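You operate a simulated robot arm through the tools that you are given. There is no shell and no other tool. Be economical: measure what you need, move in short steps, check, and stop when the job is done.

You run a simulated robot arm. Do the job below in one go: nothing can be reset, and whatever is moved stays where it is left.

TASK
Give the carriage pot the fills and mists that the cream card names.
Fine: the card names the mix too; fills before mists; end with the carriage at LOAD.

It is judged by the outcome, as a careful person would: the job done as asked, and still so three seconds after it is handed in. It fails if anything else is knocked over, pushed out of place, dropped, spilled or broken.

THE ROBOT
A 6-joint arm with a two-finger parallel gripper, fixed in place. Base frame: the origin is at the foot of the arm, x ahead of it, y to its left, z up; the work surface is at about z = 75.3. Lengths are in cm, angles in degrees, forces in N, time in s.
With the tool pointing down near the work surface it reaches from about 26 to 68 cm from the base axis. Its first joint turns from -66.0 to 66.0 degrees. Payload 2.9 kg.
The TCP is the grasp point between the finger pads, 3 cm short of the fingertips. In the tool frame z runs along the fingers and y along their closing line. Largest opening 11 cm; finger width 2, thickness 1; the body of the gripper, 4.8 by 11.2 cm, starts 5.5 cm behind the TCP.
Orientation is that of the tool frame in the base frame, as [roll, pitch, yaw] about the fixed x, y, z axes, in that order (R = Rz(yaw) Ry(pitch) Rx(roll)). With the fingers straight down and closing along the base's y, the tool's x points along the base's -x, its y along +y and its z along -z.

THE INTERFACE
- The arm moves only by the tool nudge_tool. Its argument "deltas" is a list of rows, each an object of numbers (a shift or turn left out is 0, a gripper value left out holds the last): "tx", "ty", "tz": the shift along the tool's x, y, z in m; "rx", "ry", "rz": the turn, a rotation vector about the tool's x, y, z in degrees. In form: [{"tx": .., "ty": .., "tz": .., "rx": .., "ry": .., "rz": ..}, ...]. A call has 1 to 20 rows; each row is the pose to reach, as a shift and turn from the pose commanded when the call began, along the tool's axes at that moment. "hand" is the finger opening in m, from 0 to 0.11, set as the call begins (left out, the last holds). A row lasts 0.2 s, in which the tool goes at most 5 cm and 8.6 degrees; a call with a longer step from one row to the next is refused whole, and so is a gripper value outside its range. A pose out of reach is approached as far as the arm can. The call stops where the force on the tool passes 40 N (or 10 N more than at its start, if that is more) or the arm is blocked; 0.2 s more then pass. The fingers move at their own pace (about 10.8 cm/s each) and stop on an object; they squeeze with about 33 N. The grip force told is the motor's: it shows also when the fingers shut on nothing. Time passes only in rows, and 0.2 s behind the last, so rows that repeat a pose let the fingers close. It gives the time, the measured TCP pose, the force on the tool (base axes), the opening and the grip force at its end, in the units of the frame above (readings bear some noise).
- Cameras (640 x 400 px; columns grow to the right, rows downward): "scene" is fixed at [8.03, 43.57, 138.15]; the picture's right is [-0.73, -0.68, 0.00], its down [-0.41, 0.43, -0.81] and it looks along [0.55, -0.59, -0.59] (base axes); focal length 262 px, centre (320, 200). "wrist" rides on the gripper at [7.2, 1.7, -10.3] in the tool frame; the picture's right is [-0.23, 0.97, 0.00], its down [-0.76, -0.18, -0.62] and it looks along [-0.61, -0.14, 0.78] (tool axes); focal length 222 px, centre (320, 200). There is no depth. A picture from a camera that has moved, and an enlarged one, comes with that camera's place and axes in the base frame and with its lens.
- grab_frame(camera): a new picture of that camera. The clock stands still meanwhile.
- inspect(camera, box): a new picture of the part [left, top, right, bottom] of that camera's present view, enlarged. The clock stands still meanwhile.
- hand_in(): hands the job in; it is judged then, once.

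Work in short steps. Places have to be worked out from the pictures, the camera data and where the tool is seen: move nearer, look again, correct. Check each grasp and each placing, and mend what went wrong. You have 120 turns and 84 pictures in all, those below and enlarged ones among them. Open the gripper and draw the arm clear of the work before you hand the job in, unless the task says otherwise; then end with one line.

The tools are called after "Request:" by a JSON object that holds its "name" and its "arguments". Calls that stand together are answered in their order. nudge_tool: Moves the arm, as the interface text tells. Its arguments: {"type":"object","properties":{"deltas":{"type":"array","items":{"type":"object","properties":{"tx":{"type":"number"},"ty":{"type":"number"},"tz":{"type":"number"},"rx":{"type":"number"},"ry":{"type":"number"},"rz":{"type":"number"}}}},"hand":{"type":"number"}},"required":["deltas"]} The other tools are called the same way: grab_frame (camera) takes a picture; inspect (camera, box) takes an enlarged picture of a part of a camera's view; hand_in () hands the job in.

At the start:

```text
time_s: 0.0
eef_pos: [47.81, -10.73, 119.53]
ee_rot: [-180.0, 0.0, -180.0]
contact_force: [0.1, 0.0, 0.4]
opening: 10.99
gripper_force: 0.0
```

scene: 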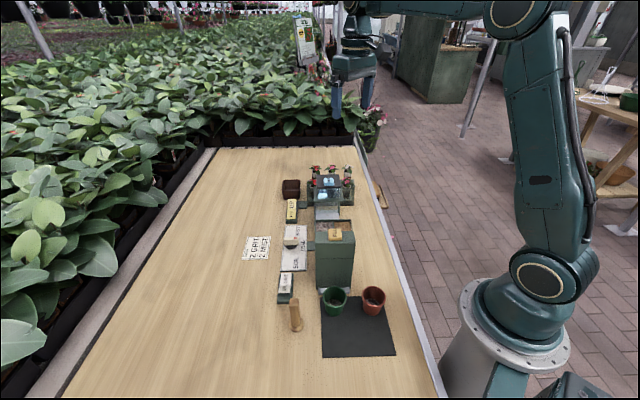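
wrist: 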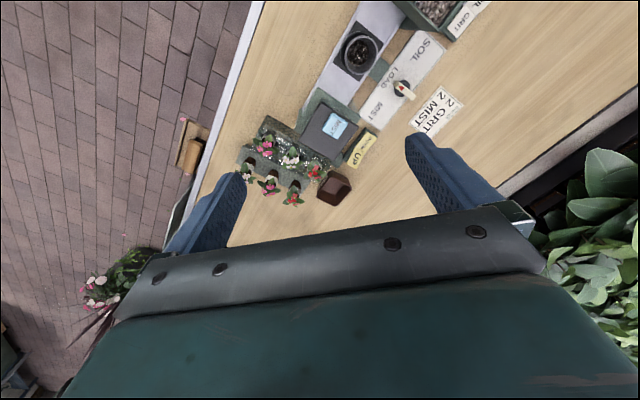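

I'll look closer at the bench in both cameras to read the cards and the machine.

Request:
{"name": "inspect", "arguments": {"camera": "scene", "box": [230, 150, 400, 256]}}

Request:
{"name": "inspect", "arguments": {"camera": "scene", "box": [230, 240, 400, 346]}}

Request:
{"name": "inspect", "arguments": {"camera": "wrist", "box": [220, 0, 500, 175]}}

```text
3.76 times, centred on (315, 203) of scene
camera zoom: at [8.03, 43.57, 138.15], right [-0.73, -0.68, 0.0], down [-0.41, 0.43, -0.81], along [0.55, -0.59, -0.59], focal length 987 px, centre (339, 189)
```

zoom: 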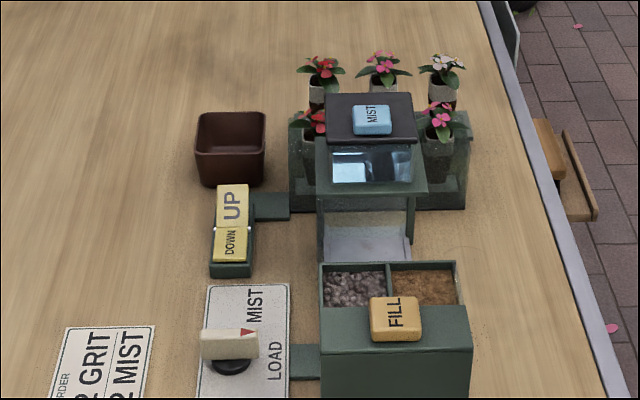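

```text
3.76 times, centred on (315, 293) of scene
camera zoom: at [8.03, 43.57, 138.15], right [-0.73, -0.68, 0.0], down [-0.41, 0.43, -0.81], along [0.55, -0.59, -0.59], focal length 987 px, centre (339, -150)
```

zoom: 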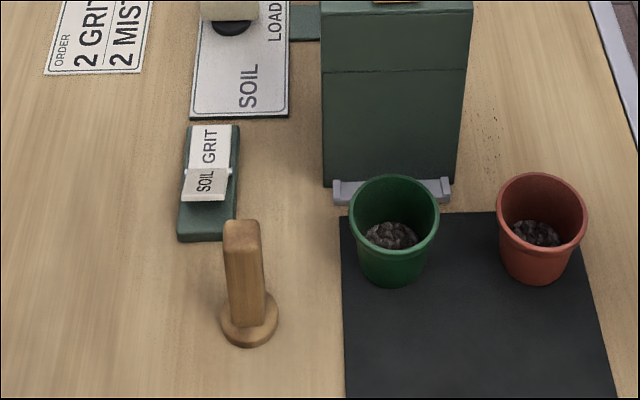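

```text
2.29 times, centred on (360, 88) of wrist
camera zoom: at [40.43, -8.94, 129.91], right [0.23, 0.97, 0.0], down [0.76, -0.18, 0.62], along [0.61, -0.14, -0.78], focal length 508 px, centre (229, 457)
```

zoom: 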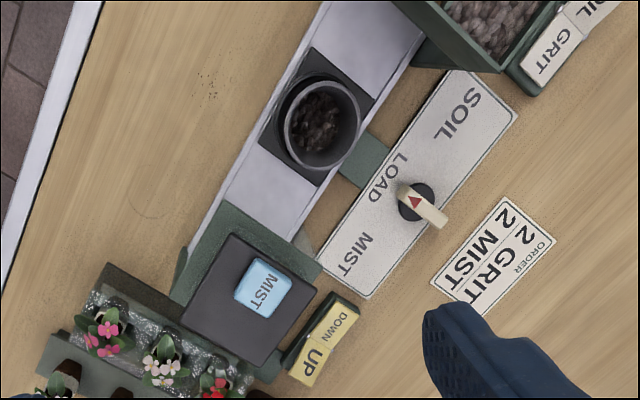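

The cream order card says 2 GRIT and 2 MIST. I put the knob near (55, 6), MIST button near (54, -9.5, 94) and FILL button near (39.5, 4, 91). I'll move back and lower for a better look at the switches.

Request:
{"name": "nudge_tool", "arguments": {"deltas": [{"tx": 0.026, "ty": 0.021, "tz": 0.02}, {"tx": 0.052, "ty": 0.042, "tz": 0.04}, {"tx": 0.078, "ty": 0.063, "tz": 0.06}, {"tx": 0.104, "ty": 0.084, "tz": 0.08}, {"tx": 0.128, "ty": 0.107, "tz": 0.1}]}}

Request:
{"name": "grab_frame", "arguments": {"camera": "wrist"}}

```text
time_s: 1.2
eef_pos: [35.09, -0.04, 109.54]
ee_rot: [-180.0, -0.1, -180.0]
contact_force: [-0.3, 0.1, 0.2]
opening: 10.99
gripper_force: 0.1
```

```text
78 pictures are left
camera wrist: at [27.71, 1.71, 119.96], right [0.23, 0.97, 0.0], down [0.76, -0.18, 0.62], along [0.61, -0.14, -0.78], focal length 222 px, centre (320, 200)
```

wrist: 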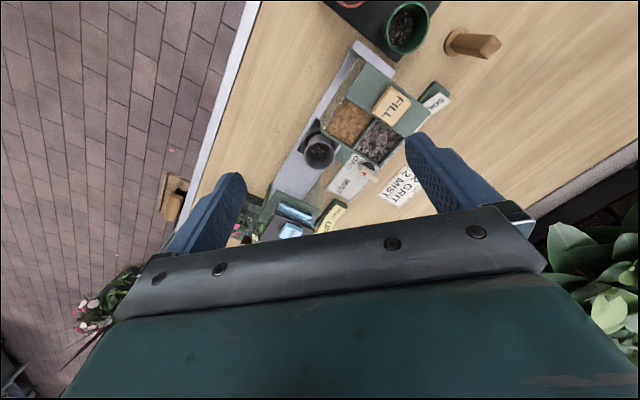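

Request:
{"name": "inspect", "arguments": {"camera": "wrist", "box": [280, 50, 460, 162]}}

Request:
{"name": "inspect", "arguments": {"camera": "scene", "box": [260, 225, 320, 263]}}

Request:
{"name": "inspect", "arguments": {"camera": "scene", "box": [265, 165, 365, 227]}}

Request:
{"name": "inspect", "arguments": {"camera": "scene", "box": [265, 260, 325, 298]}}

```text
3.56 times, centred on (370, 106) of wrist
camera zoom: at [27.71, 1.71, 119.96], right [0.23, 0.97, 0.0], down [0.76, -0.18, 0.62], along [0.61, -0.14, -0.78], focal length 790 px, centre (142, 534)
```

zoom: 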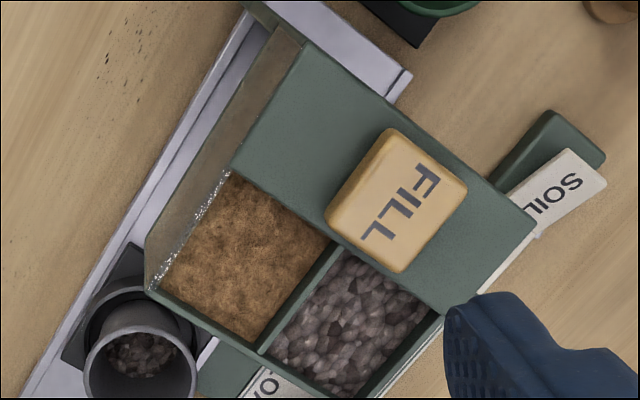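

```text
10.53 times, centred on (290, 244) of scene
camera zoom: at [8.03, 43.57, 138.15], right [-0.73, -0.68, 0.0], down [-0.41, 0.43, -0.81], along [0.55, -0.59, -0.59], focal length 2759 px, centre (636, -263)
```

zoom: 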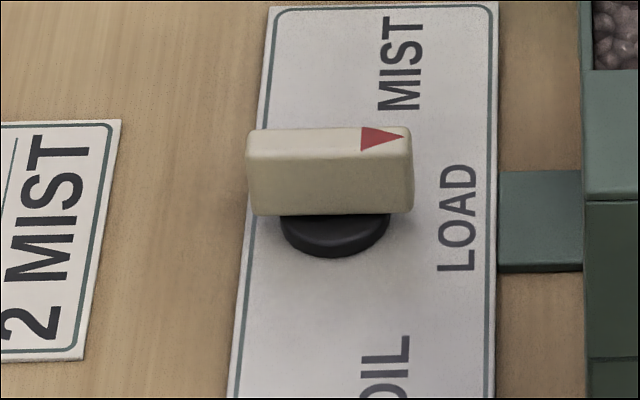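

```text
6.40 times, centred on (315, 196) of scene
camera zoom: at [8.03, 43.57, 138.15], right [-0.73, -0.68, 0.0], down [-0.41, 0.43, -0.81], along [0.55, -0.59, -0.59], focal length 1677 px, centre (352, 226)
```

zoom: 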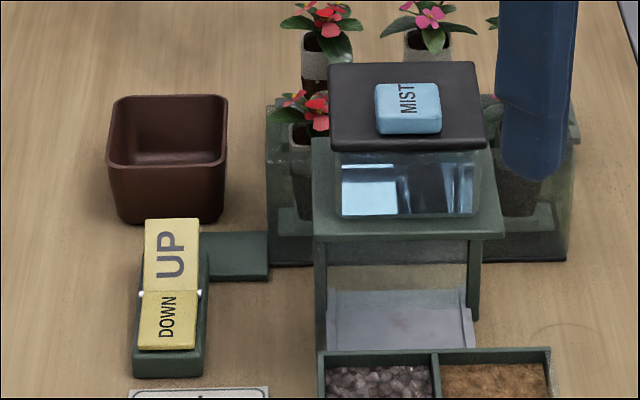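

```text
10.53 times, centred on (295, 279) of scene
camera zoom: at [8.03, 43.57, 138.15], right [-0.73, -0.68, 0.0], down [-0.41, 0.43, -0.81], along [0.55, -0.59, -0.59], focal length 2759 px, centre (583, -632)
```

zoom: 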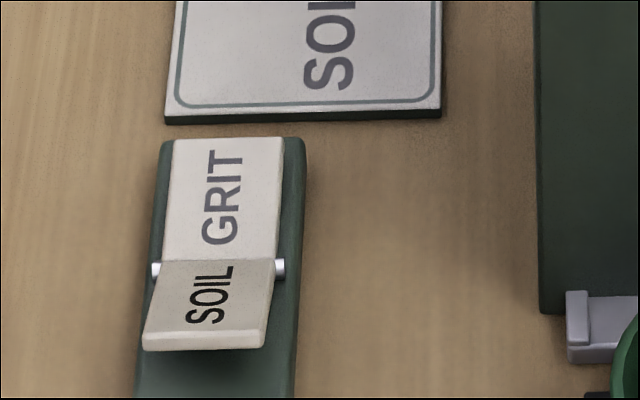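

The rocker reads GRIT side pressed, SOIL raised, and for the other one DOWN pressed, UP raised. The knob pointer is at LOAD, knob centre about (54.9, 6.6). I'll hover above the knob aligned with it.

Request:
{"name": "nudge_tool", "arguments": {"deltas": [{"tx": -0.04, "ty": 0.013, "tz": 0, "rz": -7}, {"tx": -0.08, "ty": 0.026, "tz": 0, "rz": -14}, {"tx": -0.12, "ty": 0.04, "tz": 0, "rz": -21}, {"tx": -0.16, "ty": 0.053, "tz": 0, "rz": -28}, {"tx": -0.198, "ty": 0.066, "tz": 0, "rz": -36}, {"tx": -0.198, "ty": 0.066, "tz": 0.04, "rz": -43}, {"tx": -0.198, "ty": 0.066, "tz": 0.08, "rz": -43}, {"tx": -0.198, "ty": 0.066, "tz": 0.12, "rz": -43}, {"tx": -0.198, "ty": 0.066, "tz": 0.145, "rz": -43}]}}

Request:
{"name": "grab_frame", "arguments": {"camera": "wrist"}}

Request:
{"name": "grab_frame", "arguments": {"camera": "scene"}}

```text
time_s: 3.2
eef_pos: [54.73, 6.72, 95.36]
ee_rot: [180.0, 0.0, -137.0]
contact_force: [0.4, -0.6, -0.9]
opening: 11.02
gripper_force: 0.0
```

```text
73 pictures are left
camera wrist: at [48.26, 3.05, 105.71], right [-0.5, 0.87, 0.0], down [0.68, 0.39, 0.62], along [0.54, 0.31, -0.78], focal length 222 px, centre (320, 200)
```

wrist: 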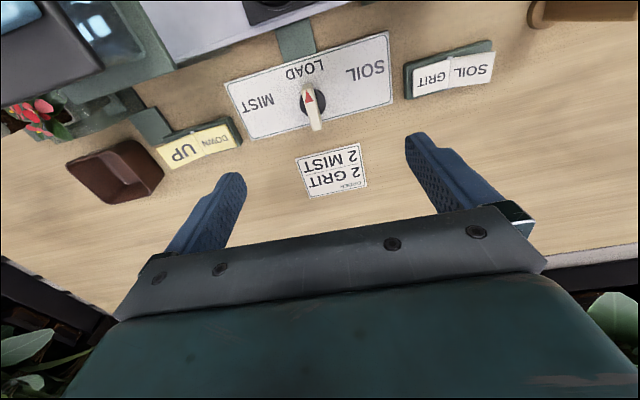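

```text
72 pictures are left
```

scene: 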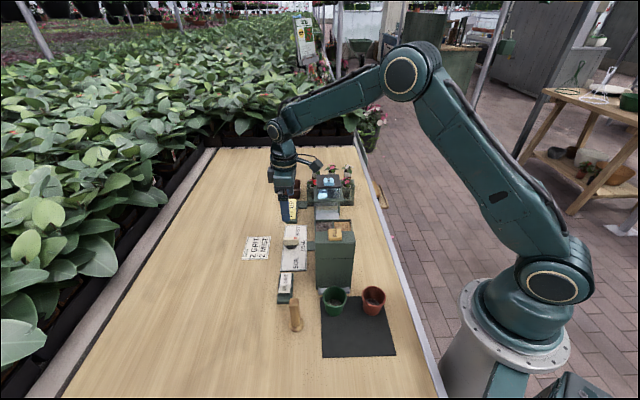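

Request:
{"name": "inspect", "arguments": {"camera": "wrist", "box": [220, 30, 400, 142]}}

Request:
{"name": "inspect", "arguments": {"camera": "wrist", "box": [140, 30, 500, 190]}}

```text
3.56 times, centred on (310, 86) of wrist
camera zoom: at [48.26, 3.05, 105.71], right [-0.5, 0.87, 0.0], down [0.68, 0.39, 0.62], along [0.54, 0.31, -0.78], focal length 790 px, centre (356, 605)
```

zoom: 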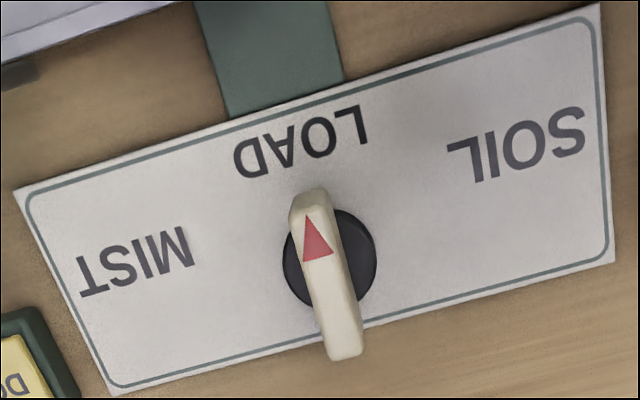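

```text
1.78 times, centred on (320, 110) of wrist
camera zoom: at [48.26, 3.05, 105.71], right [-0.5, 0.87, 0.0], down [0.68, 0.39, 0.62], along [0.54, 0.31, -0.78], focal length 395 px, centre (320, 360)
```

zoom: 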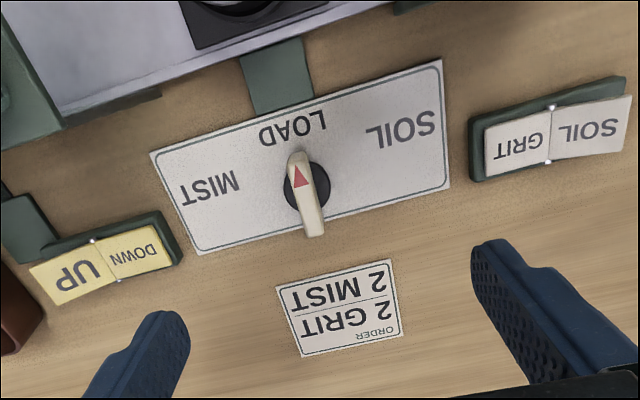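

Knob centre is about (55.15, 6.05), pointer angle -137°. I descend to just above it with a 4.5 cm opening and check.

Request:
{"name": "nudge_tool", "arguments": {"deltas": [{"tx": 0.0015, "ty": -0.0078, "tz": 0.03}, {"tx": 0.0015, "ty": -0.0078, "tz": 0.07}, {"tx": 0.0015, "ty": -0.0078, "tz": 0.11}], "hand": 0.045}}

Request:
{"name": "grab_frame", "arguments": {"camera": "wrist"}}

Request:
{"name": "inspect", "arguments": {"camera": "scene", "box": [250, 190, 350, 252]}}

```text
time_s: 4.0
eef_pos: [55.2, 5.75, 83.87]
ee_rot: [179.9, -0.1, -137.0]
contact_force: [0.3, -0.1, 0.9]
opening: 4.49
gripper_force: 0.1
```

```text
69 pictures are left
camera wrist: at [48.66, 2.15, 94.29], right [-0.5, 0.87, 0.0], down [0.68, 0.39, 0.62], along [0.54, 0.31, -0.78], focal length 222 px, centre (320, 200)
```

wrist: 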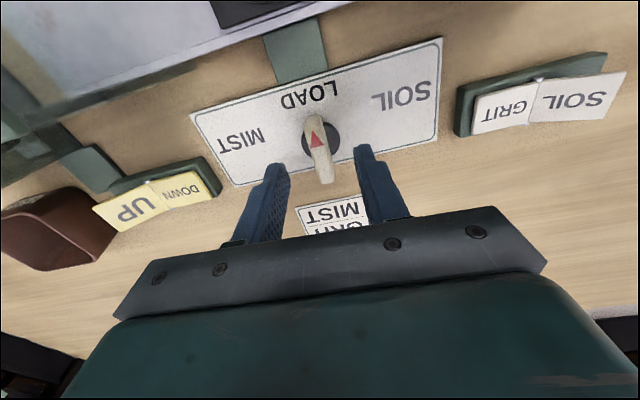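

```text
6.40 times, centred on (300, 221) of scene
camera zoom: at [8.03, 43.57, 138.15], right [-0.73, -0.68, 0.0], down [-0.41, 0.43, -0.81], along [0.55, -0.59, -0.59], focal length 1677 px, centre (448, 66)
```

zoom: 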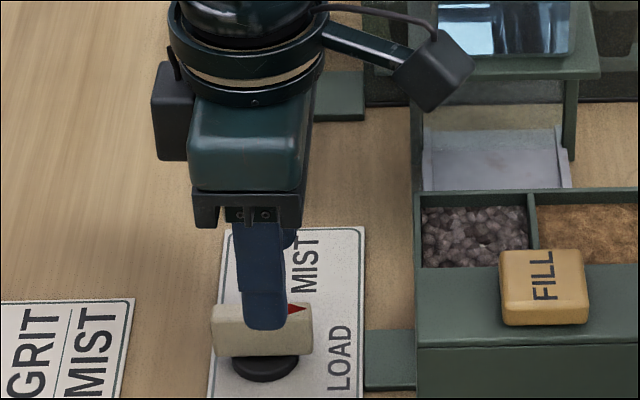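

Aligned; I lower around the bar and close.

Request:
{"name": "nudge_tool", "arguments": {"deltas": [{"tx": -0.0017, "ty": 0.0025, "tz": 0.018}, {"tx": -0.0017, "ty": 0.0025, "tz": 0.036}, {"tx": -0.0017, "ty": 0.0025, "tz": 0.036}]}}

Request:
{"name": "nudge_tool", "arguments": {"deltas": [{"tz": 0}, {"tz": 0}], "hand": 0.0}}

```text
time_s: 4.8
eef_pos: [55.16, 6.3, 80.19]
ee_rot: [179.9, -0.1, -136.9]
contact_force: [0.8, 0.7, 0.5]
opening: 4.5
gripper_force: 0.1
```

```text
time_s: 5.4
eef_pos: [55.44, 5.76, 80.25]
ee_rot: [-179.5, 0.2, -137.5]
contact_force: [20.4, -22.6, -10.9]
opening: 1.27
gripper_force: 45.2
```

It grips the bar (1.27 cm), but the pull shows the knob centre about 0.5 cm off along the closing line; I recentre, then start turning toward SOIL.

Request:
{"name": "nudge_tool", "arguments": {"deltas": [{"ty": -0.006}, {"ty": -0.006, "rz": 6}, {"ty": -0.006, "rz": 12}, {"ty": -0.006, "rz": 18}, {"ty": -0.006, "rz": 18}]}}

Request:
{"name": "inspect", "arguments": {"camera": "scene", "box": [250, 190, 370, 265]}}

```text
time_s: 6.6
eef_pos: [55.5, 6.03, 80.17]
ee_rot: [179.8, -0.3, -154.8]
contact_force: [4.5, 14.9, -29.6]
opening: 1.32
gripper_force: 45.1
```

```text
5.33 times, centred on (310, 228) of scene
camera zoom: at [8.08, 43.61, 138.13], right [-0.73, -0.68, 0.0], down [-0.41, 0.43, -0.81], along [0.55, -0.59, -0.59], focal length 1398 px, centre (373, 53)
```

zoom: 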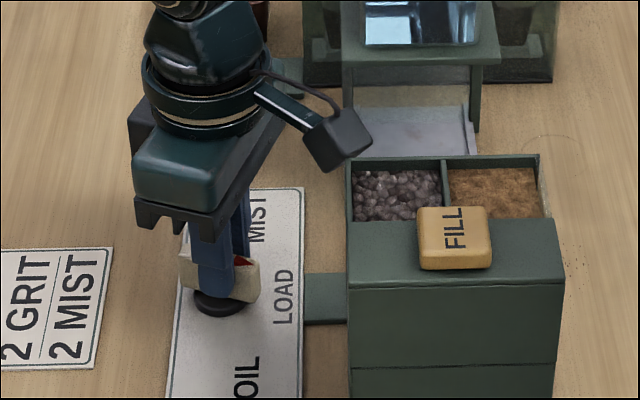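

The knob turns with the gripper. Continue in steps.

Request:
{"name": "nudge_tool", "arguments": {"deltas": [{"rz": 6}, {"rz": 12}, {"rz": 18}, {"rz": 24}, {"rz": 27}]}}

Request:
{"name": "inspect", "arguments": {"camera": "scene", "box": [250, 190, 370, 265]}}

```text
time_s: 7.8
eef_pos: [55.3, 6.18, 80.26]
ee_rot: [179.7, -0.3, 178.3]
contact_force: [-14.5, 24.7, -10.3]
opening: 1.28
gripper_force: 44.8
```

```text
5.33 times, centred on (310, 228) of scene
camera zoom: at [8.02, 43.62, 138.13], right [-0.73, -0.68, 0.0], down [-0.41, 0.43, -0.81], along [0.55, -0.59, -0.59], focal length 1398 px, centre (373, 53)
```

zoom: 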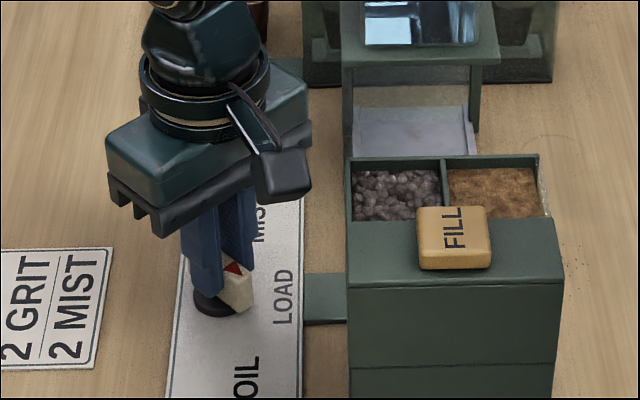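

Request:
{"name": "nudge_tool", "arguments": {"deltas": [{"tx": 0.001, "ty": 0.002, "rz": 6}, {"tx": 0.001, "ty": 0.002, "rz": 12}, {"tx": 0.001, "ty": 0.002, "rz": 18}, {"tx": 0.001, "ty": 0.002, "rz": 24}]}}

Request:
{"name": "inspect", "arguments": {"camera": "scene", "box": [250, 190, 370, 265]}}

```text
time_s: 8.8
eef_pos: [55.55, 6.22, 80.37]
ee_rot: [179.8, -0.1, 154.4]
contact_force: [-9.2, 19.0, -16.6]
opening: 1.66
gripper_force: 44.8
```

```text
5.33 times, centred on (310, 228) of scene
camera zoom: at [8.04, 43.61, 138.13], right [-0.73, -0.68, 0.0], down [-0.41, 0.43, -0.81], along [0.55, -0.59, -0.59], focal length 1398 px, centre (373, 53)
```

zoom: 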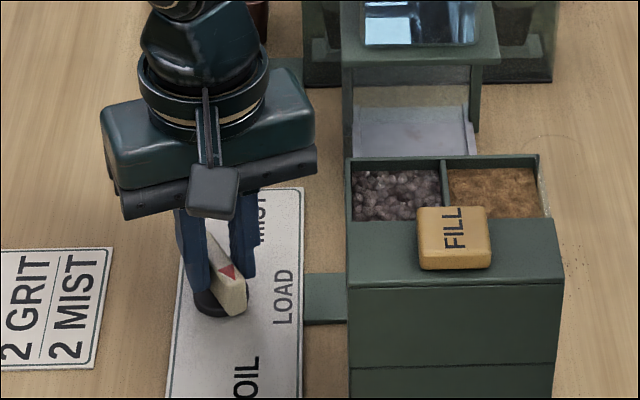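

Opening grew to 1.66, so the bar is slipping in the grip – likely at its stop. I release, rise and look.

Request:
{"name": "nudge_tool", "arguments": {"deltas": [{"tz": 0}, {"tz": 0}, {"tz": -0.04}, {"tz": -0.08}, {"tz": -0.12}, {"tz": -0.16}], "hand": 0.045}}

Request:
{"name": "grab_frame", "arguments": {"camera": "wrist"}}

Request:
{"name": "inspect", "arguments": {"camera": "scene", "box": [250, 160, 400, 254]}}

```text
time_s: 10.2
eef_pos: [55.5, 6.06, 96.4]
ee_rot: [180.0, -0.1, 154.0]
contact_force: [0.7, 0.0, -0.9]
opening: 4.5
gripper_force: 0.0
```

```text
64 pictures are left
camera wrist: at [49.62, 10.8, 106.84], right [0.63, 0.78, 0.0], down [0.61, -0.49, 0.62], along [0.48, -0.39, -0.78], focal length 222 px, centre (320, 200)
```

wrist: 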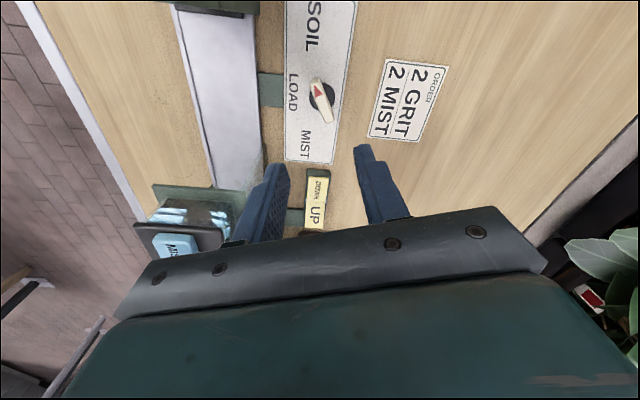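

```text
4.26 times, centred on (325, 207) of scene
camera zoom: at [8.03, 43.57, 138.15], right [-0.73, -0.68, 0.0], down [-0.41, 0.43, -0.81], along [0.55, -0.59, -0.59], focal length 1115 px, centre (299, 170)
```

zoom: 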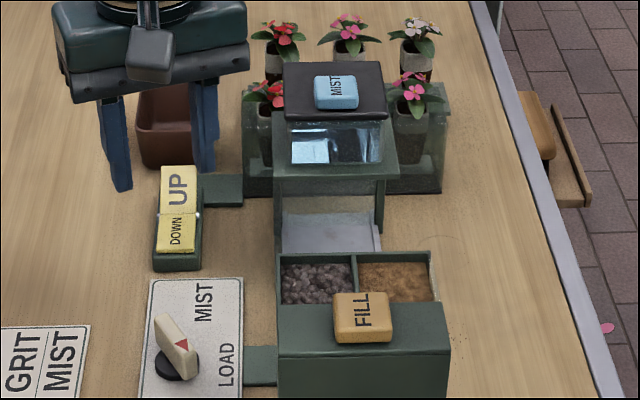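

The carriage has moved under the hopper. FILL triangulates to about (36.4, 7.7, 94.8). I'll move above it with fingers closed and tool back to yaw 180.

Request:
{"name": "nudge_tool", "arguments": {"deltas": [{"tx": 0, "ty": 0, "tz": -0.04, "rz": -5}, {"tx": 0.036, "ty": -0.014, "tz": -0.08, "rz": -10}, {"tx": 0.072, "ty": -0.028, "tz": -0.08, "rz": -15}, {"tx": 0.108, "ty": -0.042, "tz": -0.08, "rz": -20}, {"tx": 0.144, "ty": -0.056, "tz": -0.08, "rz": -26}, {"tx": 0.179, "ty": -0.069, "tz": -0.08, "rz": -26}, {"tx": 0.179, "ty": -0.069, "tz": -0.08, "rz": -26}], "hand": 0}}

Request:
{"name": "grab_frame", "arguments": {"camera": "wrist"}}

Request:
{"name": "inspect", "arguments": {"camera": "scene", "box": [260, 180, 400, 267]}}

```text
refused: row 2 steps farther than a row can; nothing moved
```

```text
62 pictures are left
camera wrist: at [49.62, 10.8, 106.84], right [0.63, 0.78, 0.0], down [0.61, -0.49, 0.62], along [0.48, -0.39, -0.78], focal length 222 px, centre (320, 200)
```

wrist: 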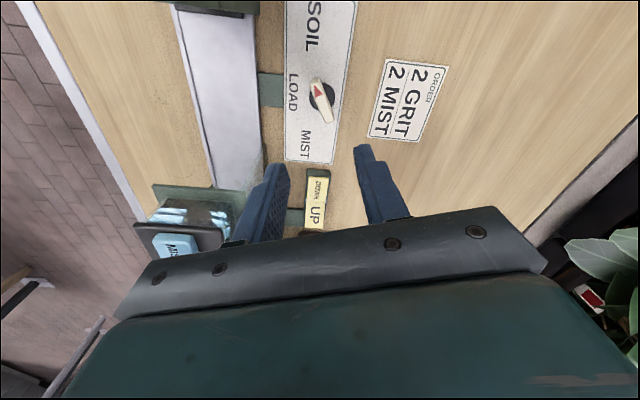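

```text
4.57 times, centred on (330, 224) of scene
camera zoom: at [8.03, 43.57, 138.15], right [-0.73, -0.68, 0.0], down [-0.41, 0.43, -0.81], along [0.55, -0.59, -0.59], focal length 1198 px, centre (274, 93)
```

zoom: 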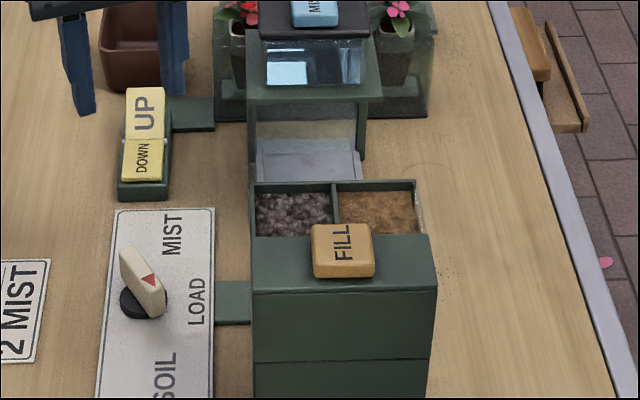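

That step was too long; repeated with a slower rise.

Request:
{"name": "nudge_tool", "arguments": {"deltas": [{"tz": -0.04, "rz": -5}, {"tz": -0.08, "rz": -10}, {"tx": 0.036, "ty": -0.014, "tz": -0.08, "rz": -15}, {"tx": 0.072, "ty": -0.028, "tz": -0.08, "rz": -20}, {"tx": 0.108, "ty": -0.042, "tz": -0.08, "rz": -26}, {"tx": 0.144, "ty": -0.056, "tz": -0.08, "rz": -26}, {"tx": 0.179, "ty": -0.069, "tz": -0.08, "rz": -26}, {"tx": 0.179, "ty": -0.069, "tz": -0.08, "rz": -26}], "hand": 0}}

Request:
{"name": "grab_frame", "arguments": {"camera": "wrist"}}

Request:
{"name": "inspect", "arguments": {"camera": "scene", "box": [260, 180, 400, 267]}}

```text
time_s: 12.0
eef_pos: [36.56, 7.48, 104.61]
ee_rot: [180.0, 0.0, -180.0]
contact_force: [0.0, -0.7, -0.3]
opening: 0.0
gripper_force: 33.0
```

```text
60 pictures are left
camera wrist: at [29.21, 9.16, 114.98], right [0.23, 0.97, 0.0], down [0.76, -0.18, 0.62], along [0.61, -0.14, -0.78], focal length 222 px, centre (320, 200)
```

wrist: 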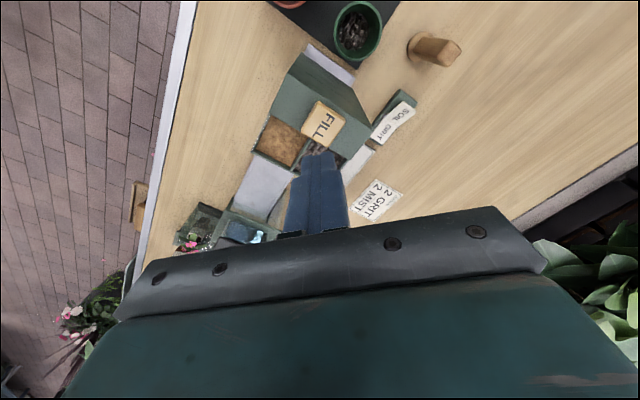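

```text
4.57 times, centred on (330, 224) of scene
camera zoom: at [8.02, 43.57, 138.15], right [-0.73, -0.68, 0.0], down [-0.41, 0.43, -0.81], along [0.55, -0.59, -0.59], focal length 1198 px, centre (274, 93)
```

zoom: 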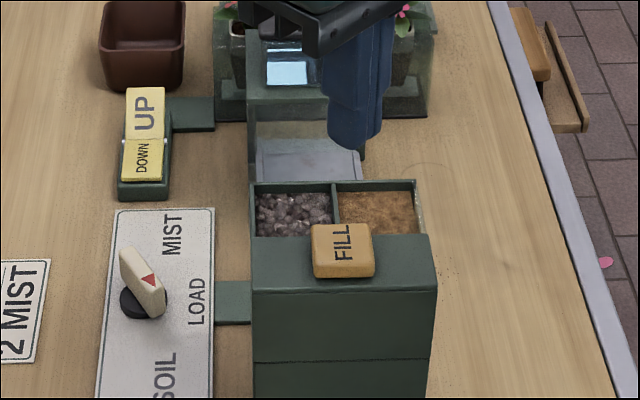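

Request:
{"name": "inspect", "arguments": {"camera": "wrist", "box": [350, 80, 440, 150]}}

```text
5.71 times, centred on (395, 115) of wrist
camera zoom: at [29.21, 9.16, 114.98], right [0.23, 0.97, 0.0], down [0.76, -0.18, 0.62], along [0.61, -0.14, -0.78], focal length 1269 px, centre (-109, 686)
```

zoom: 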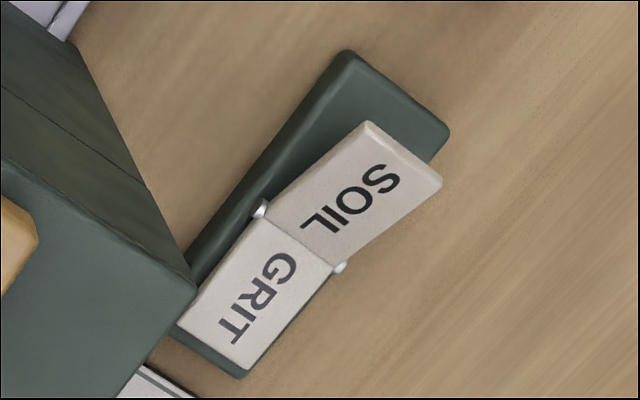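

SOIL end is raised and GRIT end is down, so GRIT is selected. Now I lower to just above the FILL button.

Request:
{"name": "nudge_tool", "arguments": {"deltas": [{"tx": 0.002, "ty": 0.003, "tz": 0.03}, {"tx": 0.002, "ty": 0.003, "tz": 0.055}, {"tx": 0.002, "ty": 0.003, "tz": 0.055}]}}

Request:
{"name": "inspect", "arguments": {"camera": "scene", "box": [300, 200, 370, 244]}}

```text
time_s: 12.8
eef_pos: [36.15, 8.1, 98.98]
ee_rot: [180.0, 0.0, 179.9]
contact_force: [0.0, 0.6, 0.3]
opening: 0.0
gripper_force: 33.0
```

```text
9.09 times, centred on (335, 222) of scene
camera zoom: at [8.03, 43.57, 138.15], right [-0.73, -0.68, 0.0], down [-0.41, 0.43, -0.81], along [0.55, -0.59, -0.59], focal length 2382 px, centre (184, 0)
```

zoom: 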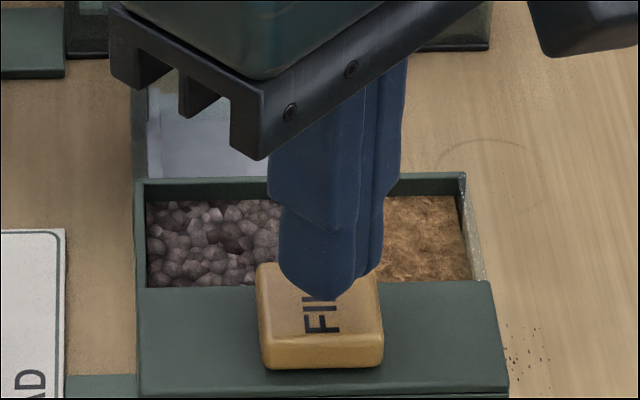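

Tips are just above the button, centred. I press in small steps until force rises, then lift.

Request:
{"name": "nudge_tool", "arguments": {"deltas": [{"tz": 0.004}, {"tz": 0.008}, {"tz": 0.012}, {"tz": 0.015}]}}

Request:
{"name": "inspect", "arguments": {"camera": "scene", "box": [300, 200, 370, 244]}}

```text
time_s: 13.8
eef_pos: [36.13, 8.04, 97.53]
ee_rot: [179.9, 0.0, -180.0]
contact_force: [0.8, -0.2, 1.2]
opening: 0.0
gripper_force: 33.1
```

```text
9.09 times, centred on (335, 222) of scene
camera zoom: at [8.03, 43.57, 138.15], right [-0.73, -0.68, 0.0], down [-0.41, 0.43, -0.81], along [0.55, -0.59, -0.59], focal length 2382 px, centre (184, 0)
```

zoom: 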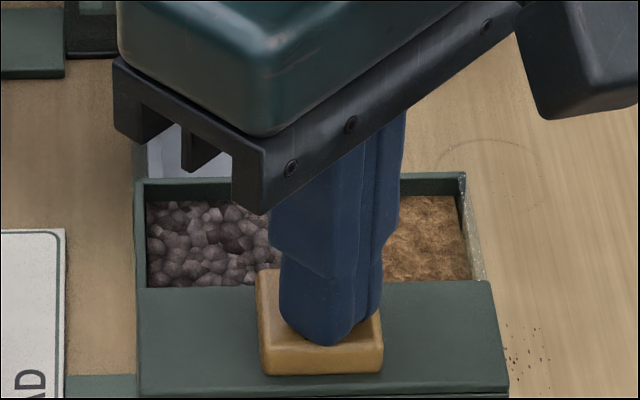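

Nearly touching (force ~1 N). Press a bit further.

Request:
{"name": "nudge_tool", "arguments": {"deltas": [{"tz": 0.002}, {"tz": 0.004}, {"tz": 0.006}]}}

Request:
{"name": "inspect", "arguments": {"camera": "scene", "box": [300, 200, 370, 244]}}

```text
time_s: 14.6
eef_pos: [36.13, 8.04, 96.9]
ee_rot: [180.0, 0.1, -179.9]
contact_force: [-0.6, 2.1, 6.8]
opening: 0.02
gripper_force: 33.3
```

```text
9.09 times, centred on (335, 222) of scene
camera zoom: at [8.01, 43.57, 138.15], right [-0.73, -0.68, 0.0], down [-0.41, 0.43, -0.81], along [0.55, -0.59, -0.59], focal length 2382 px, centre (184, 0)
```

zoom: 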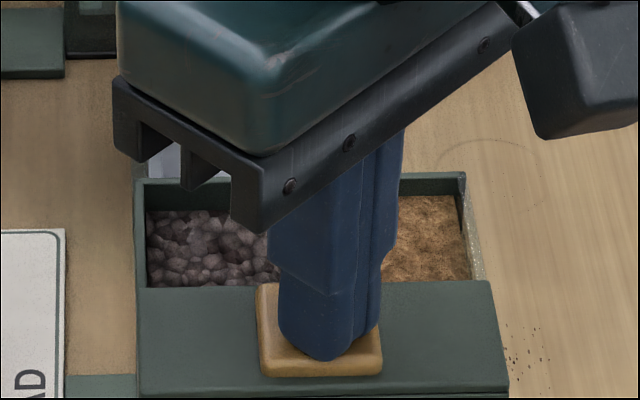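

The button is moving with a puff visible over the grit; push on to its bottom to be sure it registered.

Request:
{"name": "nudge_tool", "arguments": {"deltas": [{"tz": 0.002}, {"tz": 0.004}]}}

Request:
{"name": "inspect", "arguments": {"camera": "scene", "box": [300, 200, 370, 244]}}

```text
time_s: 15.2
eef_pos: [36.21, 7.98, 96.61]
ee_rot: [179.9, 0.2, -180.0]
contact_force: [-7.4, 2.2, 31.6]
opening: 0.02
gripper_force: 33.2
```

```text
9.09 times, centred on (335, 222) of scene
camera zoom: at [7.97, 43.56, 138.15], right [-0.73, -0.68, 0.0], down [-0.4, 0.43, -0.81], along [0.55, -0.59, -0.59], focal length 2382 px, centre (184, 0)
```

zoom: 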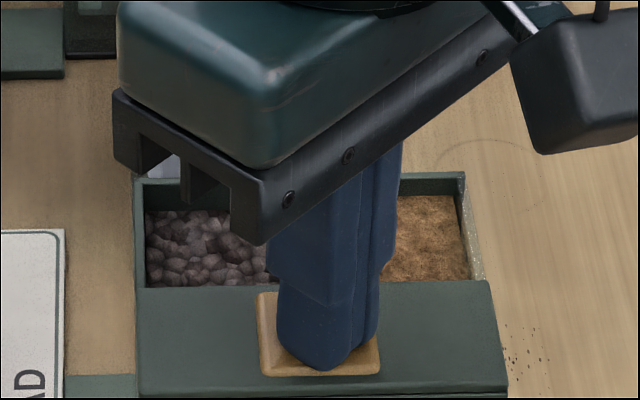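

Bottomed at ~32 N. I lift off and wait for the dispenser to finish.

Request:
{"name": "nudge_tool", "arguments": {"deltas": [{"tz": -0.015}, {"tz": -0.04}, {"tz": -0.04}, {"tz": -0.04}, {"tz": -0.04}, {"tz": -0.04}, {"tz": -0.04}, {"tz": -0.04}, {"tz": -0.04}, {"tz": -0.04}, {"tz": -0.04}, {"tz": -0.04}]}}

Request:
{"name": "inspect", "arguments": {"camera": "scene", "box": [260, 180, 400, 267]}}

Request:
{"name": "grab_frame", "arguments": {"camera": "wrist"}}

```text
time_s: 17.8
eef_pos: [36.02, 7.99, 100.24]
ee_rot: [179.9, 0.0, 180.0]
contact_force: [-0.2, 0.4, -0.8]
opening: 0.0
gripper_force: 33.2
```

```text
4.57 times, centred on (330, 224) of scene
camera zoom: at [8.03, 43.57, 138.15], right [-0.73, -0.68, 0.0], down [-0.41, 0.43, -0.81], along [0.55, -0.59, -0.59], focal length 1198 px, centre (274, 93)
```

zoom: 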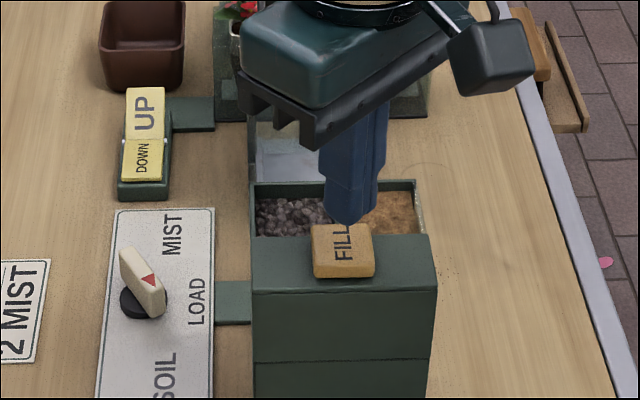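

```text
52 pictures are left
camera wrist: at [28.78, 9.73, 110.69], right [0.23, 0.97, 0.0], down [0.76, -0.18, 0.62], along [0.61, -0.14, -0.78], focal length 222 px, centre (320, 200)
```

wrist: 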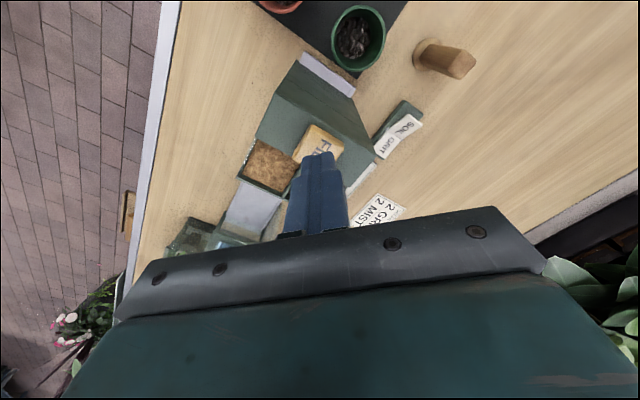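

Request:
{"name": "inspect", "arguments": {"camera": "scene", "box": [300, 200, 370, 244]}}

```text
9.09 times, centred on (335, 222) of scene
camera zoom: at [8.03, 43.57, 138.15], right [-0.73, -0.68, 0.0], down [-0.41, 0.43, -0.81], along [0.55, -0.59, -0.59], focal length 2382 px, centre (184, 0)
```

zoom: 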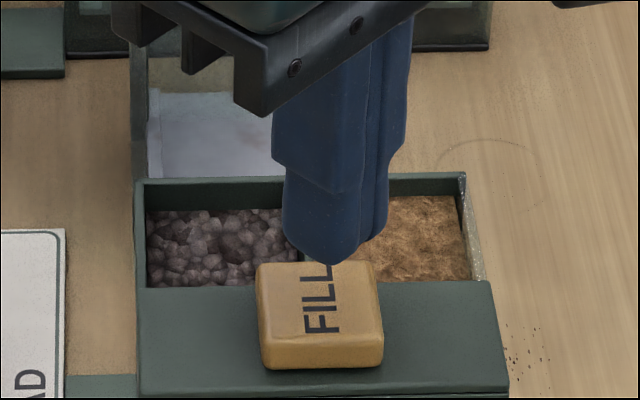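

The grit level visibly dropped (soil unchanged): one grit dose registered. Second press, same depth, then lift.

Request:
{"name": "nudge_tool", "arguments": {"deltas": [{"tz": 0.02}, {"tz": 0.028}, {"tz": 0.034}, {"tz": 0.037}, {"tz": 0.04}, {"tz": 0.04}]}}

Request:
{"name": "nudge_tool", "arguments": {"deltas": [{"tz": -0.015}, {"tz": -0.04}, {"tz": -0.04}, {"tz": -0.04}, {"tz": -0.04}, {"tz": -0.04}, {"tz": -0.04}, {"tz": -0.04}, {"tz": -0.04}, {"tz": -0.04}, {"tz": -0.04}]}}

Request:
{"name": "inspect", "arguments": {"camera": "scene", "box": [300, 200, 370, 244]}}

```text
time_s: 19.2
eef_pos: [36.01, 7.9, 96.57]
ee_rot: [-179.9, 0.0, 179.9]
contact_force: [-9.9, -7.8, 35.9]
opening: 0.0
gripper_force: 32.4
```

```text
time_s: 21.6
eef_pos: [36.08, 7.73, 100.51]
ee_rot: [-180.0, 0.1, 179.9]
contact_force: [-0.5, -0.5, 0.4]
opening: 0.0
gripper_force: 33.2
```

```text
9.09 times, centred on (335, 222) of scene
camera zoom: at [8.03, 43.57, 138.15], right [-0.73, -0.68, 0.0], down [-0.41, 0.43, -0.81], along [0.55, -0.59, -0.59], focal length 2382 px, centre (184, 0)
```

zoom: 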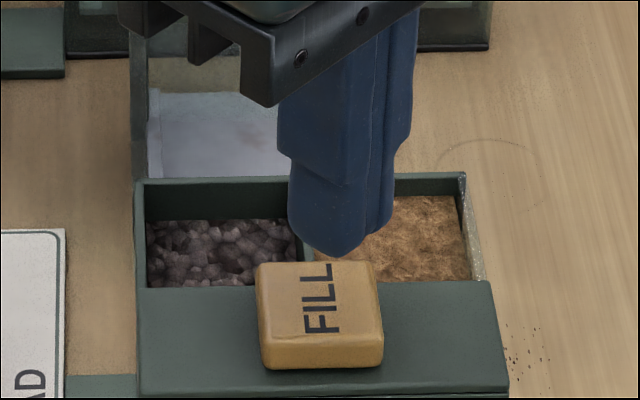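

Grit dropped again: two fills done. Now back over the knob, aligned with its present angle, for a look.

Request:
{"name": "nudge_tool", "arguments": {"deltas": [{"tx": -0.04, "ty": -0.003, "tz": -0.02, "rz": 4}, {"tx": -0.08, "ty": -0.007, "tz": -0.02, "rz": 8}, {"tx": -0.12, "ty": -0.01, "tz": 0, "rz": 12}, {"tx": -0.16, "ty": -0.014, "tz": 0.02, "rz": 12}, {"tx": -0.193, "ty": -0.017, "tz": 0.05, "rz": 12}, {"tx": -0.193, "ty": -0.017, "tz": 0.07, "rz": 12}], "hand": 0.05}}

Request:
{"name": "grab_frame", "arguments": {"camera": "wrist"}}

Request:
{"name": "inspect", "arguments": {"camera": "wrist", "box": [260, 50, 400, 137]}}

```text
time_s: 23.0
eef_pos: [55.66, 6.12, 93.14]
ee_rot: [-179.9, 0.0, 168.0]
contact_force: [0.1, 0.2, 0.4]
opening: 4.99
gripper_force: 0.1
```

```text
49 pictures are left
camera wrist: at [48.87, 9.24, 103.65], right [0.42, 0.91, 0.0], down [0.71, -0.33, 0.62], along [0.56, -0.26, -0.78], focal length 222 px, centre (320, 200)
```

wrist: 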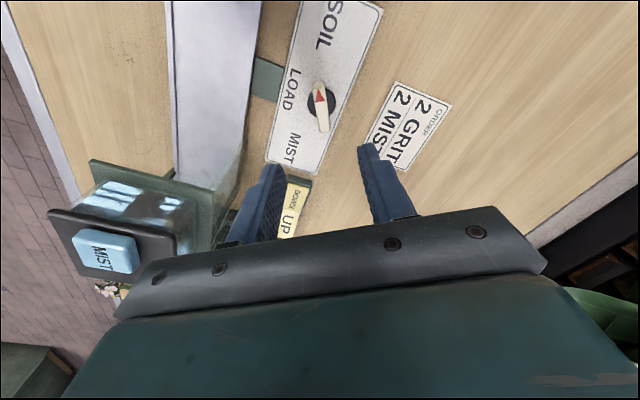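

```text
4.57 times, centred on (330, 94) of wrist
camera zoom: at [48.87, 9.24, 103.65], right [0.42, 0.91, 0.0], down [0.71, -0.33, 0.62], along [0.56, -0.26, -0.78], focal length 1015 px, centre (274, 687)
```

zoom: 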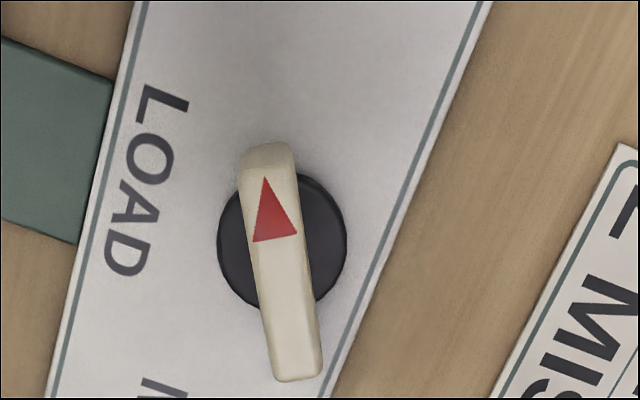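

Pointer angle now ≈163.5° (60° from LOAD), centre ≈(55.3, 6.2). I descend and grip, then turn to LOAD (+60°).

Request:
{"name": "nudge_tool", "arguments": {"deltas": [{"tx": 0.0035, "ty": 0, "tz": 0.04, "rz": 4.5}, {"tx": 0.0035, "ty": 0, "tz": 0.08, "rz": 4.5}, {"tx": 0.0035, "ty": 0, "tz": 0.11, "rz": 4.5}, {"tx": 0.0035, "ty": 0, "tz": 0.129, "rz": 4.5}, {"tx": 0.0035, "ty": 0, "tz": 0.129, "rz": 4.5}]}}

Request:
{"name": "nudge_tool", "arguments": {"deltas": [{"tz": 0}, {"tz": 0}, {"tz": 0}], "hand": 0.0}}

```text
time_s: 24.2
eef_pos: [55.05, 6.49, 80.61]
ee_rot: [-180.0, 0.0, 163.4]
contact_force: [0.0, -0.7, -0.1]
opening: 4.99
gripper_force: 0.1
```

```text
time_s: 25.0
eef_pos: [54.93, 6.42, 80.72]
ee_rot: [-180.0, 0.0, 163.6]
contact_force: [1.1, 1.6, -3.1]
opening: 1.3
gripper_force: 45.4
```

Well centred grip. I shift slightly to the estimated axis and turn back to LOAD.

Request:
{"name": "nudge_tool", "arguments": {"deltas": [{"tx": -0.007}, {"tx": -0.007, "rz": -8}, {"tx": -0.007, "rz": -16}, {"tx": -0.007, "rz": -24}, {"tx": -0.007, "rz": -32}, {"tx": -0.007, "rz": -40}, {"tx": -0.007, "rz": -48}, {"tx": -0.007, "rz": -56}, {"tx": -0.007, "rz": -60}, {"tx": -0.007, "rz": -60}]}}

```text
time_s: 27.2
eef_pos: [55.44, 5.99, 80.32]
ee_rot: [179.8, -0.5, -136.7]
contact_force: [-19.0, -17.9, -3.4]
opening: 1.29
gripper_force: 44.8
```

Request:
{"name": "inspect", "arguments": {"camera": "scene", "box": [260, 160, 400, 247]}}

Request:
{"name": "grab_frame", "arguments": {"camera": "wrist"}}

```text
4.57 times, centred on (330, 204) of scene
camera zoom: at [8.0, 43.53, 138.16], right [-0.73, -0.68, 0.0], down [-0.4, 0.43, -0.81], along [0.55, -0.59, -0.59], focal length 1198 px, centre (274, 184)
```

zoom: 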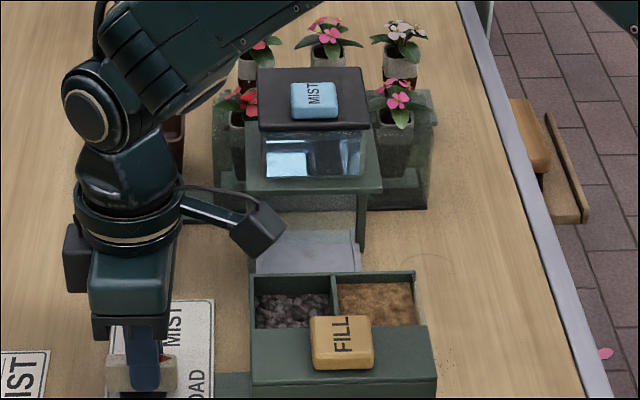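

```text
46 pictures are left
camera wrist: at [49.06, 2.26, 90.89], right [-0.5, 0.86, 0.0], down [0.68, 0.4, 0.62], along [0.53, 0.31, -0.79], focal length 222 px, centre (320, 200)
```

wrist: 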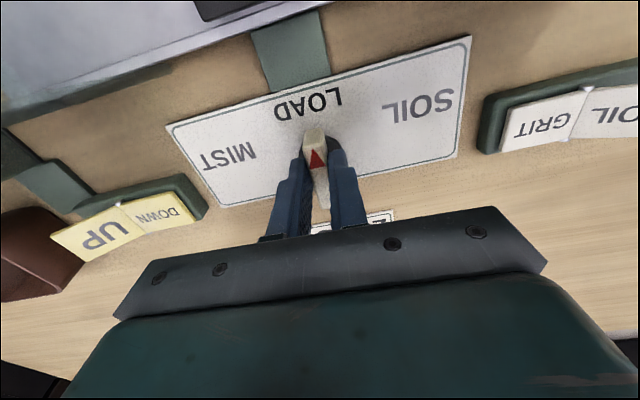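

The carriage is back at LOAD. Before sending it to MIST I want to see whether the mist hood blocks the way, so I release, rise and swing the camera to face the mist station.

Request:
{"name": "nudge_tool", "arguments": {"deltas": [{"tz": 0}, {"tz": 0}, {"tz": -0.04}, {"tz": -0.08}, {"tz": -0.12}, {"tz": -0.16}, {"tz": -0.2}, {"tx": 0.01, "ty": 0.005, "tz": -0.24, "rz": 8}, {"tx": 0.02, "ty": 0.01, "tz": -0.24, "rz": 16}, {"tx": 0.03, "ty": 0.015, "tz": -0.24, "rz": 24}, {"tx": 0.04, "ty": 0.02, "tz": -0.24, "rz": 32}, {"tx": 0.05, "ty": 0.025, "tz": -0.24, "rz": 40}, {"tx": 0.06, "ty": 0.03, "tz": -0.24, "rz": 48}, {"tx": 0.068, "ty": 0.035, "tz": -0.24, "rz": 56}, {"tx": 0.068, "ty": 0.035, "tz": -0.24, "rz": 64}, {"tx": 0.068, "ty": 0.035, "tz": -0.24, "rz": 72}, {"tx": 0.068, "ty": 0.035, "tz": -0.24, "rz": 80}, {"tx": 0.068, "ty": 0.035, "tz": -0.24, "rz": 88}, {"tx": 0.068, "ty": 0.035, "tz": -0.24, "rz": 90}], "hand": 0.05}}

Request:
{"name": "grab_frame", "arguments": {"camera": "wrist"}}

```text
time_s: 31.2
eef_pos: [48.44, 4.08, 104.46]
ee_rot: [-180.0, -0.1, 133.4]
contact_force: [-0.4, 0.2, 0.5]
opening: 5.01
gripper_force: 0.0
```

```text
45 pictures are left
camera wrist: at [44.63, 10.51, 114.91], right [0.86, 0.5, 0.0], down [0.39, -0.68, 0.62], along [0.31, -0.54, -0.78], focal length 222 px, centre (320, 200)
```

wrist: 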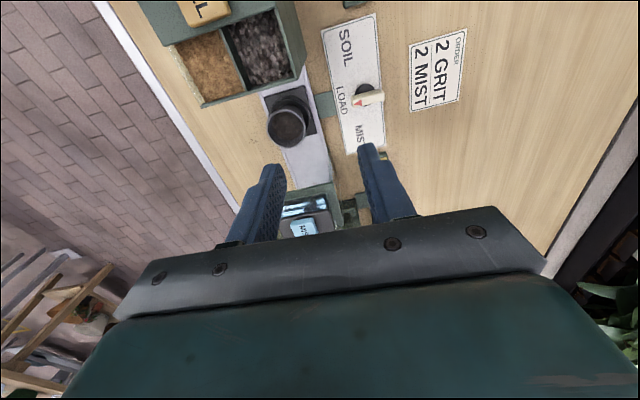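

I tilt the tool so the camera looks more horizontally at the mist station.

Request:
{"name": "nudge_tool", "arguments": {"deltas": [{"ry": -8}, {"ry": -16}, {"ry": -24}, {"ry": -30}]}}

Request:
{"name": "grab_frame", "arguments": {"camera": "wrist"}}

```text
time_s: 32.2
eef_pos: [48.33, 4.02, 104.46]
ee_rot: [180.0, 30.2, 133.5]
contact_force: [-0.2, 0.1, 0.1]
opening: 4.99
gripper_force: 0.0
```

```text
44 pictures are left
camera wrist: at [41.67, 13.48, 109.91], right [0.84, 0.53, 0.11], down [0.11, -0.37, 0.92], along [0.53, -0.76, -0.37], focal length 222 px, centre (320, 200)
```

wrist: 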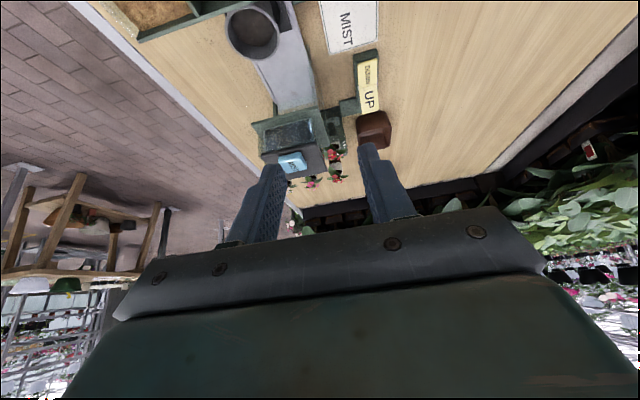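

Request:
{"name": "inspect", "arguments": {"camera": "wrist", "box": [210, 0, 400, 190]}}

Request:
{"name": "inspect", "arguments": {"camera": "scene", "box": [300, 165, 365, 225]}}

```text
2.11 times, centred on (305, 95) of wrist
camera zoom: at [41.67, 13.48, 109.91], right [0.84, 0.53, 0.11], down [0.11, -0.37, 0.92], along [0.53, -0.76, -0.37], focal length 468 px, centre (352, 421)
```

zoom: 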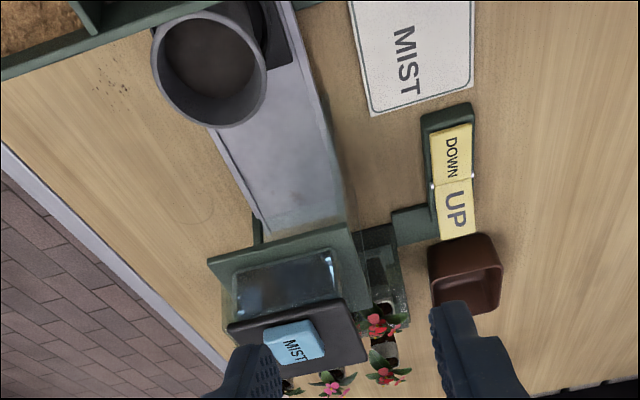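

```text
6.67 times, centred on (332, 195) of scene
camera zoom: at [8.03, 43.57, 138.15], right [-0.73, -0.68, 0.0], down [-0.41, 0.43, -0.81], along [0.55, -0.59, -0.59], focal length 1747 px, centre (237, 233)
```

zoom: 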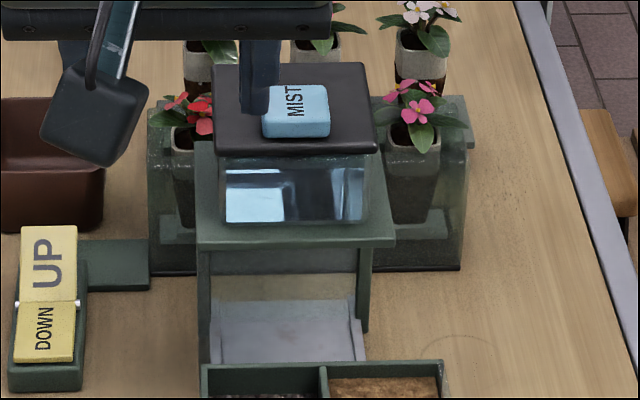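

The portal under the mist deck is clear for the carriage; the pot is at LOAD. I level the tool, then return over the knob.

Request:
{"name": "nudge_tool", "arguments": {"deltas": [{"ry": 8}, {"ry": 16}, {"ry": 24}, {"ry": 30.2}, {"ry": 30.2}]}}

Request:
{"name": "nudge_tool", "arguments": {"deltas": [{"rz": -8}, {"rz": -16}, {"rz": -24}, {"rz": -32}, {"rz": -40}, {"rz": -48}, {"rz": -56}, {"rz": -64}, {"rz": -72}, {"rz": -80}, {"rz": -88}, {"rz": -90}]}}

```text
time_s: 33.4
eef_pos: [48.33, 4.02, 104.59]
ee_rot: [179.9, -0.3, 133.5]
contact_force: [-0.1, 0.6, 1.2]
opening: 5.01
gripper_force: 0.0
```

```text
time_s: 36.0
eef_pos: [48.45, 3.92, 104.37]
ee_rot: [179.8, 0.0, -136.4]
contact_force: [-0.4, -0.2, 0.2]
opening: 5.03
gripper_force: 0.1
```

Request:
{"name": "nudge_tool", "arguments": {"deltas": [{"tx": -0.033, "ty": -0.017, "tz": 0}, {"tx": -0.0655, "ty": -0.034, "tz": 0}, {"tx": -0.0655, "ty": -0.034, "tz": 0.045}, {"tx": -0.0655, "ty": -0.034, "tz": 0.09}, {"tx": -0.0655, "ty": -0.034, "tz": 0.135}, {"tx": -0.0655, "ty": -0.034, "tz": 0.18}, {"tx": -0.0655, "ty": -0.034, "tz": 0.2}, {"tx": -0.0655, "ty": -0.034, "tz": 0.2}]}}

Request:
{"name": "grab_frame", "arguments": {"camera": "wrist"}}

```text
time_s: 37.8
eef_pos: [55.47, 5.99, 84.54]
ee_rot: [179.7, -0.1, -136.5]
contact_force: [0.4, -0.4, 0.0]
opening: 5.01
gripper_force: 0.0
```

```text
41 pictures are left
camera wrist: at [49.09, 2.35, 95.02], right [-0.51, 0.86, 0.0], down [0.68, 0.39, 0.62], along [0.54, 0.32, -0.78], focal length 222 px, centre (320, 200)
```

wrist: 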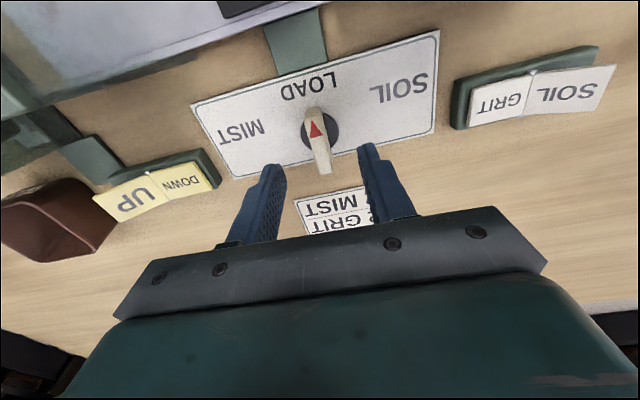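

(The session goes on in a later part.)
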